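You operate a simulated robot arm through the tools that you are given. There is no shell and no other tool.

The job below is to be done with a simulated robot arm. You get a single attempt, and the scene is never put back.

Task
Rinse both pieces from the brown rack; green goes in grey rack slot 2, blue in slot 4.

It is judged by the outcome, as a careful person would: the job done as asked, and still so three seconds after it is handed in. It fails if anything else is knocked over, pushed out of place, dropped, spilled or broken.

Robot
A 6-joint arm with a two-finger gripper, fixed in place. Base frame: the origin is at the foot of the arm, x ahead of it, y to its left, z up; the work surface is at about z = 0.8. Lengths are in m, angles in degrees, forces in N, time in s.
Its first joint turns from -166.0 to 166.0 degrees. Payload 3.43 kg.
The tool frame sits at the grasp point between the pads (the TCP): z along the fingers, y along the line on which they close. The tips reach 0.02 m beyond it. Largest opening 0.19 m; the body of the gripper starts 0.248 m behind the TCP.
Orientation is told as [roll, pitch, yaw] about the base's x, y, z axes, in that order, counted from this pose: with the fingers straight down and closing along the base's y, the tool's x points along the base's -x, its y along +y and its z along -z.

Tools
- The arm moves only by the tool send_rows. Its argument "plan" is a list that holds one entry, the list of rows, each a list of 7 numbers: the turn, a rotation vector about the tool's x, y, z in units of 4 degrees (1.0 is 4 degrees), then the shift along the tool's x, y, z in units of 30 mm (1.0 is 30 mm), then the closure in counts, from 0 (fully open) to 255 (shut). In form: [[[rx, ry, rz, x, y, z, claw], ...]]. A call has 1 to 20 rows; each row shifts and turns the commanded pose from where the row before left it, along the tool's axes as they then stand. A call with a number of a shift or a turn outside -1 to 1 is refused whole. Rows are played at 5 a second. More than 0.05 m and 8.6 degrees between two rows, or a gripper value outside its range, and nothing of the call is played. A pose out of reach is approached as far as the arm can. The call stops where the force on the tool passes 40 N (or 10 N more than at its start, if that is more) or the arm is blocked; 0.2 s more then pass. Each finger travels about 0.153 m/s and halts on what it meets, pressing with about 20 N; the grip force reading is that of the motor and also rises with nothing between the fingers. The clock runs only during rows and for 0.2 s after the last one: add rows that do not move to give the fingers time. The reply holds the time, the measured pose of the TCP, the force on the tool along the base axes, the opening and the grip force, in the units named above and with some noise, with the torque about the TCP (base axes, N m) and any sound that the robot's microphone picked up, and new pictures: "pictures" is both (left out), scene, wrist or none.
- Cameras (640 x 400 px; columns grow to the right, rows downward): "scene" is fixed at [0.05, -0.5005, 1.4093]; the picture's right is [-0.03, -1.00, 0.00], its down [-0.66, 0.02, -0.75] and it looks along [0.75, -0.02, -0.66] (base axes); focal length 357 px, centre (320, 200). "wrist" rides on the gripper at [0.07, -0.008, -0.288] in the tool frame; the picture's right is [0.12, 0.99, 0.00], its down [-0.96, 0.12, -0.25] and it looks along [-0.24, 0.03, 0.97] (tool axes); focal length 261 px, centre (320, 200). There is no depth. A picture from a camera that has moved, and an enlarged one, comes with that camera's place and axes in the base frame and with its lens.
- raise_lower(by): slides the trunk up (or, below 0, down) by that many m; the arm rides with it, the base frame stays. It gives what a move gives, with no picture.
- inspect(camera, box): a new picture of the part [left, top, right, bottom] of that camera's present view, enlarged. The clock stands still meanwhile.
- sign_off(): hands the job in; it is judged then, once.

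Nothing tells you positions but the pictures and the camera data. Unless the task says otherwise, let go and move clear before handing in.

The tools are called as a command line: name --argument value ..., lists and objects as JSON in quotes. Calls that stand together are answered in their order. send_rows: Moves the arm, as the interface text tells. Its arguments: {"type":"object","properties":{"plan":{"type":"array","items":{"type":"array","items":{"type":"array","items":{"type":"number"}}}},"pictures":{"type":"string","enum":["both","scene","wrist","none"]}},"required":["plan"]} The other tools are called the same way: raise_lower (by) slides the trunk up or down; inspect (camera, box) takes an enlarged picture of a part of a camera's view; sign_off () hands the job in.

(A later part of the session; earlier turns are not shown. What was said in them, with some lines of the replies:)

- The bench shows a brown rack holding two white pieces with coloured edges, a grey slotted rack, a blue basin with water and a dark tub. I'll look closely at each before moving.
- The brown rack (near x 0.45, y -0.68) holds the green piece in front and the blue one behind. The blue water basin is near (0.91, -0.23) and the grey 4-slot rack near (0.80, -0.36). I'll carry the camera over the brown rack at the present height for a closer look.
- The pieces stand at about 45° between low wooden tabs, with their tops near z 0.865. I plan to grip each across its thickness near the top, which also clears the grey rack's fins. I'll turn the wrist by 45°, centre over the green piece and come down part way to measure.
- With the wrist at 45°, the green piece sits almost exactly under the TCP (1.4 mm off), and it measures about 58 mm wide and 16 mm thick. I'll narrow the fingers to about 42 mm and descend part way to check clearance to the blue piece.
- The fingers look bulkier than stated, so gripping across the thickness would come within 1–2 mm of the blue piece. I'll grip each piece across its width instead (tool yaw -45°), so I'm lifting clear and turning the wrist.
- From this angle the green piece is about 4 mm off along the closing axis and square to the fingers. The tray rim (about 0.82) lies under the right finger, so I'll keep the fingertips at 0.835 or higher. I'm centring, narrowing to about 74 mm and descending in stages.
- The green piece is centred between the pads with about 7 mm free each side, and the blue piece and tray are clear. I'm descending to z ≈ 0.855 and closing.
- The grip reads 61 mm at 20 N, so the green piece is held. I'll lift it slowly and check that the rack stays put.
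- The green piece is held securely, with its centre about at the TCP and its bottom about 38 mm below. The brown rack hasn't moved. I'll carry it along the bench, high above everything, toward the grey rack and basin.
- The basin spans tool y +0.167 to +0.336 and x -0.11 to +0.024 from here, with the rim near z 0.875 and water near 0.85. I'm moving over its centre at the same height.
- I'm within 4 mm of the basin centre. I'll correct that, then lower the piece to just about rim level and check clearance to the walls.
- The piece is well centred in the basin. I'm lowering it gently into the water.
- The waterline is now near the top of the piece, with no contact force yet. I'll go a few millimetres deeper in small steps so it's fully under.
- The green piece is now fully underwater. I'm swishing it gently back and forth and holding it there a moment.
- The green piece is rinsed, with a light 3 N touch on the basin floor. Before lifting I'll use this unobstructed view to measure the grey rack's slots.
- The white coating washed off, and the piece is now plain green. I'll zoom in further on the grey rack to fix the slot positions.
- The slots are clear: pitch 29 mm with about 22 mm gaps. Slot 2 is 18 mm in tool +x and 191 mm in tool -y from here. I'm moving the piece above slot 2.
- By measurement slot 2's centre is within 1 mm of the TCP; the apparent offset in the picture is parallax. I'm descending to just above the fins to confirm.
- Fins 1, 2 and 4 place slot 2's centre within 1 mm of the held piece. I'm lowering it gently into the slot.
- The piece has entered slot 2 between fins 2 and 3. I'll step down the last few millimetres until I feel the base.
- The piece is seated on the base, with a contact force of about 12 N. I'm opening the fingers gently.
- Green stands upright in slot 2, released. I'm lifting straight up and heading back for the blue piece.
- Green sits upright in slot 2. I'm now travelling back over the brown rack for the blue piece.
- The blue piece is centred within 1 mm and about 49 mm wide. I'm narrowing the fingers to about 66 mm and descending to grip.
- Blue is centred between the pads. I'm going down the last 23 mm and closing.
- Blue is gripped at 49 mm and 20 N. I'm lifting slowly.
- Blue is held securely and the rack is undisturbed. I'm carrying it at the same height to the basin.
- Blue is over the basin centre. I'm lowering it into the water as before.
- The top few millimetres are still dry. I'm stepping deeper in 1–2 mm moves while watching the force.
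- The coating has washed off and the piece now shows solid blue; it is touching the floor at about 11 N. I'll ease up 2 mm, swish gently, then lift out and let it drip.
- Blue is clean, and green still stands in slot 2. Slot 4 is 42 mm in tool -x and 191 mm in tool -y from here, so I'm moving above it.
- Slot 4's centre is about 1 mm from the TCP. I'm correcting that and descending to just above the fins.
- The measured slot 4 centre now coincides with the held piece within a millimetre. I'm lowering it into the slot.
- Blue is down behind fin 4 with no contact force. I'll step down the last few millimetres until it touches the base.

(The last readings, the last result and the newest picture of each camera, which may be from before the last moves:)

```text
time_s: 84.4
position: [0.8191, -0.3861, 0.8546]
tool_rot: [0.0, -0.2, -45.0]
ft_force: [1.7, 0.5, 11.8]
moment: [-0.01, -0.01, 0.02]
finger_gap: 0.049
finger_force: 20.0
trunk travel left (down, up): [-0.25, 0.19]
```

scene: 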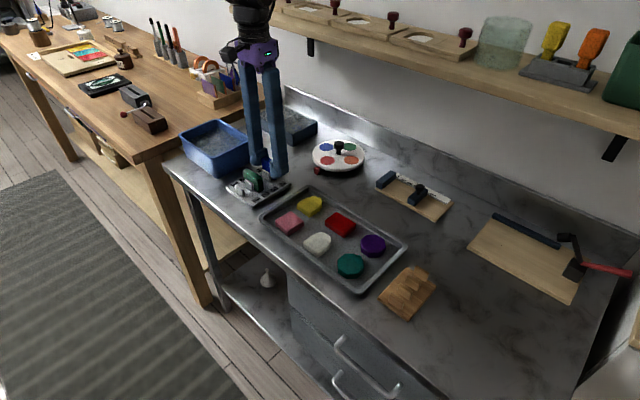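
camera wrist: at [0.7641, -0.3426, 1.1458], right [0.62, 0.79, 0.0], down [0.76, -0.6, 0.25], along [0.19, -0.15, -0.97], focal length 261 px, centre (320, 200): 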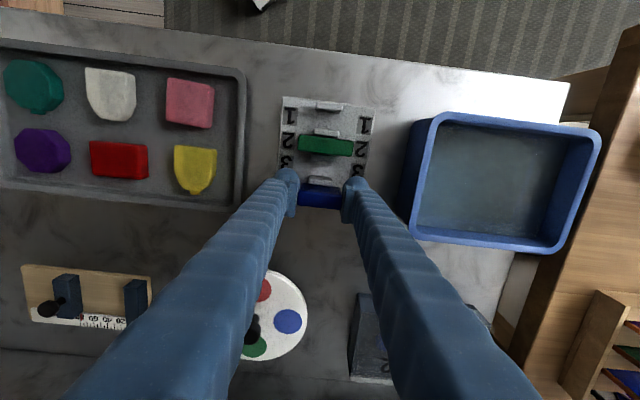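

Contact with the base is at about 12 N, so blue is seated. I'm releasing slowly.

send_rows --plan '[[[0, 0, 0, 0, 0, -0.04, 205], [0, 0, 0, 0, 0, 0, 196], [0, 0, 0, 0, 0, 0, 188], [0, 0, 0, 0, 0, 0, 182], [0, 0, 0, 0, 0, 0, 176], [0, 0, 0, 0, 0, 0, 168], [0, 0, 0, 0, 0, 0, 168]]]'

inspect --camera "wrist" --box '[260, 120, 390, 230]'

inspect --camera "scene" --box '[210, 130, 310, 210]'

```text
time_s: 86.0
position: [0.8177, -0.3868, 0.8546]
tool_rot: [0.0, 0.1, -45.0]
ft_force: [-1.1, -0.2, -0.1]
moment: [-0.02, 0.04, -0.04]
finger_gap: 0.0648
finger_force: 0.0
trunk travel left (down, up): [-0.25, 0.19]
camera wrist: at [0.7642, -0.3427, 1.1419], right [0.62, 0.79, 0.0], down [0.76, -0.6, 0.25], along [0.19, -0.15, -0.97], focal length 261 px, centre (320, 200)
```

scene: 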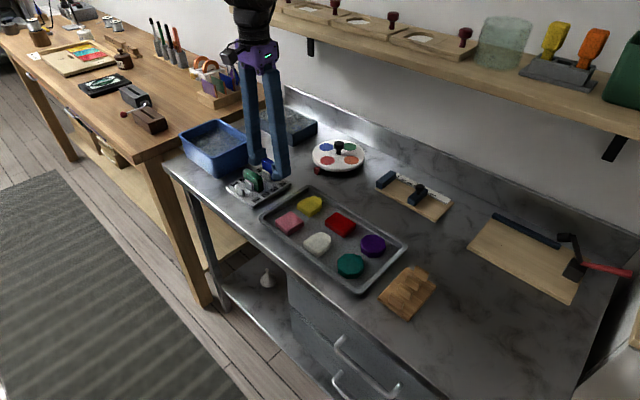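
wrist: 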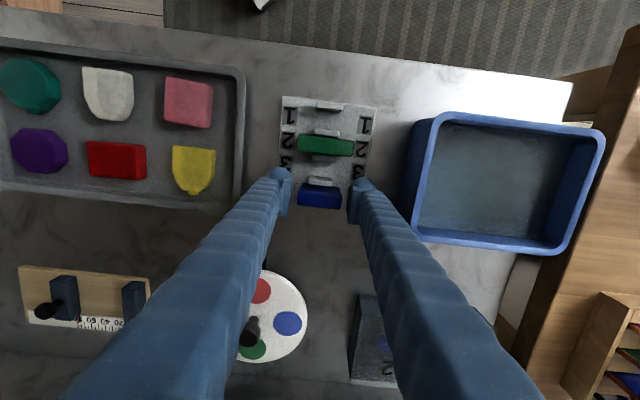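

```text
3.64 times, centred on (325, 175) of wrist
camera zoom: at [0.7642, -0.3427, 1.1419], right [0.62, 0.79, 0.0], down [0.76, -0.6, 0.25], along [0.19, -0.15, -0.97], focal length 948 px, centre (302, 291)
```

zoom: 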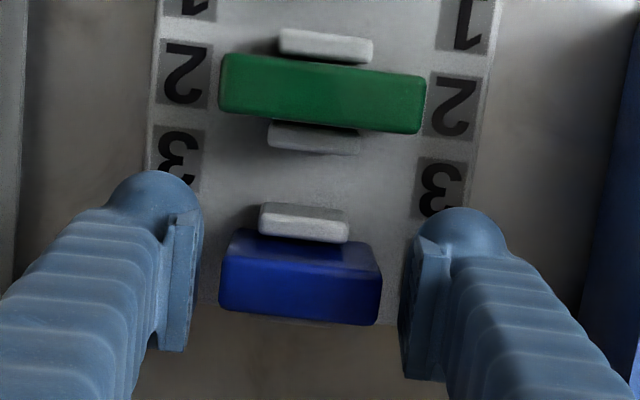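

```text
5.00 times, centred on (260, 170) of scene
camera zoom: at [0.05, -0.5005, 1.4093], right [-0.03, -1.0, 0.0], down [-0.66, 0.02, -0.75], along [0.75, -0.02, -0.66], focal length 1785 px, centre (620, 350)
```

zoom: 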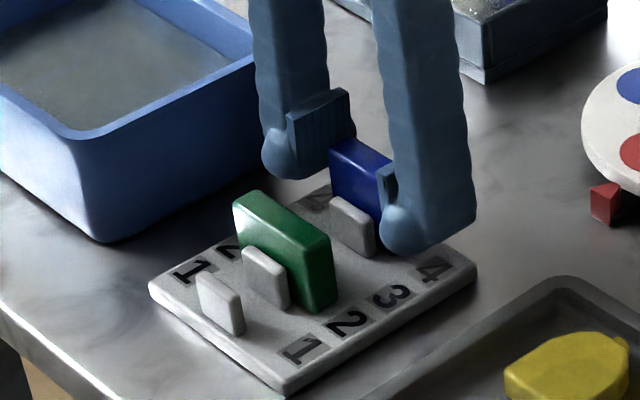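

Blue is released and standing in slot 4. I'm lifting straight up, then moving clear for a final check.

send_rows --plan '[[[0, 0, 0, 0, 0, -0.2, 168], [0, 0, 0, 0, 0, -0.5, 168], [0, 0, 0, 0, 0, -0.9, 168], [0, 0, 0, 0, 0, -1, 168], [0, 0, 0, 0, 0, -1, 168], [0, 0, 0, 0, 0, -1, 168], [0, 0, 0, 0, 0, -0.6, 168], [0, 0, 0, 0, -0.3, -0.3, 168], [0, 0, 0, 0, -0.7, 0, 168], [0, 0, 0, 0, -1, 0, 168], [0, 0, 0, 0, -1, 0, 168], [0, 0, 0, 0, -1, 0, 168], [0, 0, 0, 0, -0.6, 0, 168], [0, 0, 0, 0, -0.3, 0, 168], [0, 0, 0, 0, 0, 0, 168]]]'

inspect --camera "wrist" --box '[350, 90, 480, 210]'

inspect --camera "scene" --box '[210, 130, 310, 210]'

inspect --camera "scene" --box '[160, 80, 460, 330]'

```text
time_s: 89.2
position: [0.7156, -0.4911, 1.0196]
tool_rot: [0.0, 0.2, -45.0]
ft_force: [0.1, -0.1, -0.1]
moment: [0.01, 0.03, 0.02]
finger_gap: 0.0648
finger_force: 0.0
trunk travel left (down, up): [-0.25, 0.19]
camera wrist: at [0.661, -0.4465, 1.3069], right [0.62, 0.79, 0.0], down [0.76, -0.6, 0.25], along [0.19, -0.15, -0.97], focal length 261 px, centre (320, 200)
```

scene: 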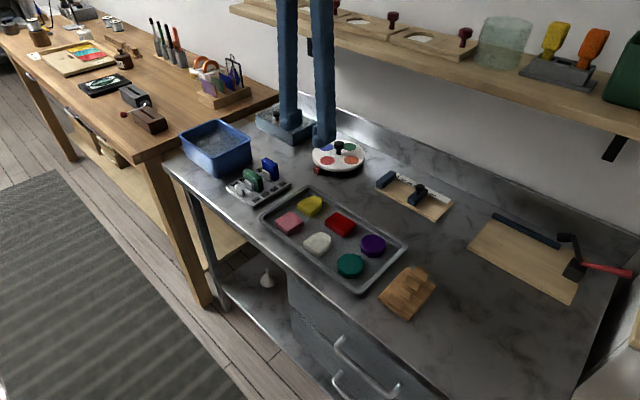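
wrist: 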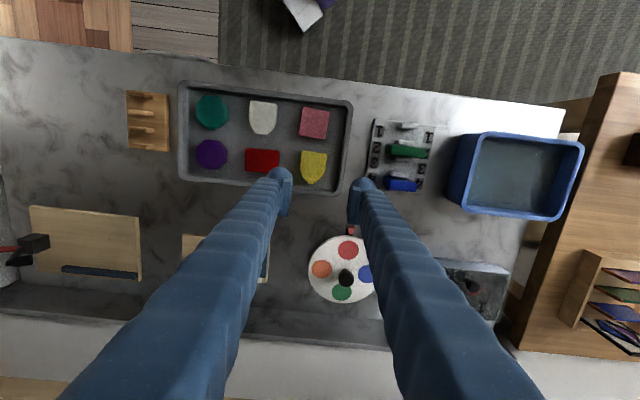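

```text
3.33 times, centred on (415, 150) of wrist
camera zoom: at [0.661, -0.4465, 1.3069], right [0.62, 0.79, 0.0], down [0.76, -0.6, 0.25], along [0.19, -0.15, -0.97], focal length 869 px, centre (3, 367)
```

zoom: 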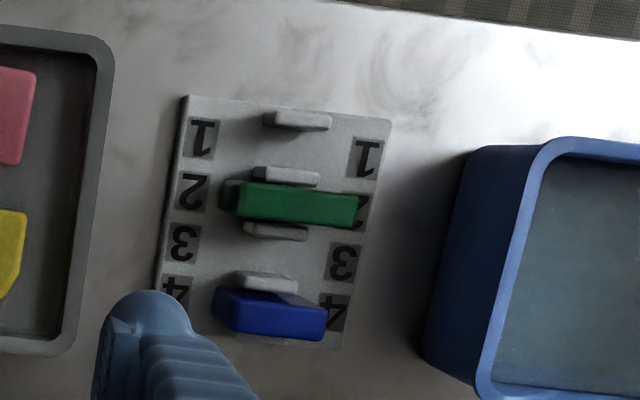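

```text
5.00 times, centred on (260, 170) of scene
camera zoom: at [0.05, -0.5005, 1.4093], right [-0.03, -1.0, 0.0], down [-0.66, 0.02, -0.75], along [0.75, -0.02, -0.66], focal length 1785 px, centre (620, 350)
```

zoom: 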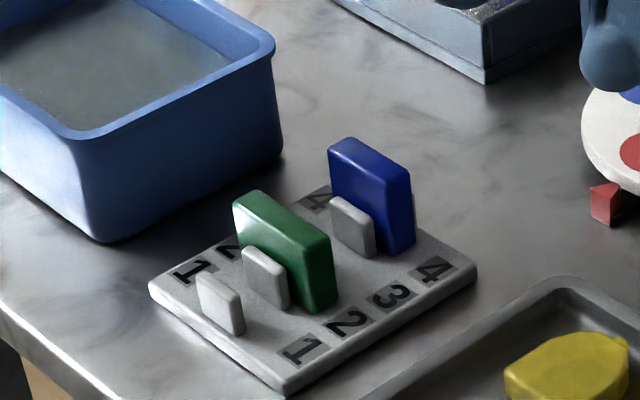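

```text
1.60 times, centred on (310, 205) of scene
camera zoom: at [0.05, -0.5005, 1.4093], right [-0.03, -1.0, 0.0], down [-0.66, 0.02, -0.75], along [0.75, -0.02, -0.66], focal length 571 px, centre (336, 192)
```

zoom: 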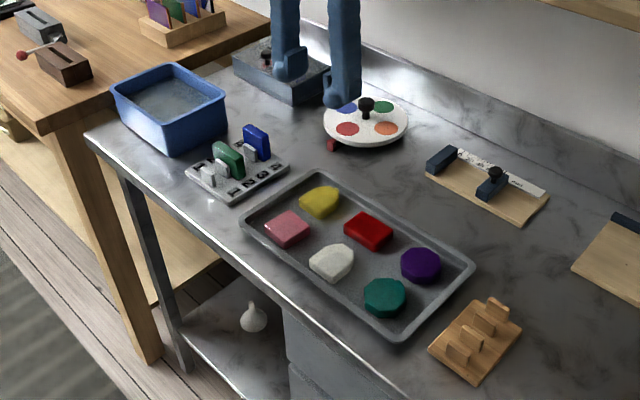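

Both pieces are rinsed clean and stand upright in the grey rack, green in slot 2 and blue in slot 4. Nothing else has moved, and the gripper is empty and clear, so I'm handing in.

sign_off

```text
The job is handed in.
```

Both pieces from the brown rack are rinsed and in the grey rack, green in slot 2 and blue in slot 4. I handed the job in.

- **Rinse:** I dipped each piece in the blue basin and swished it gently. The white coating came off, leaving the visible faces solid green and solid blue. I could not see the back faces. Green went fully under; blue is slightly taller than the water is deep, so its top few millimetres stayed just above the surface while it stood on the basin floor.
- **Placing:** Both pieces rest on the grey rack's base and stood upright in the last pictures.
- **Surroundings:** The pictures show nothing else out of place, and the gripper finished empty and clear of the racks.
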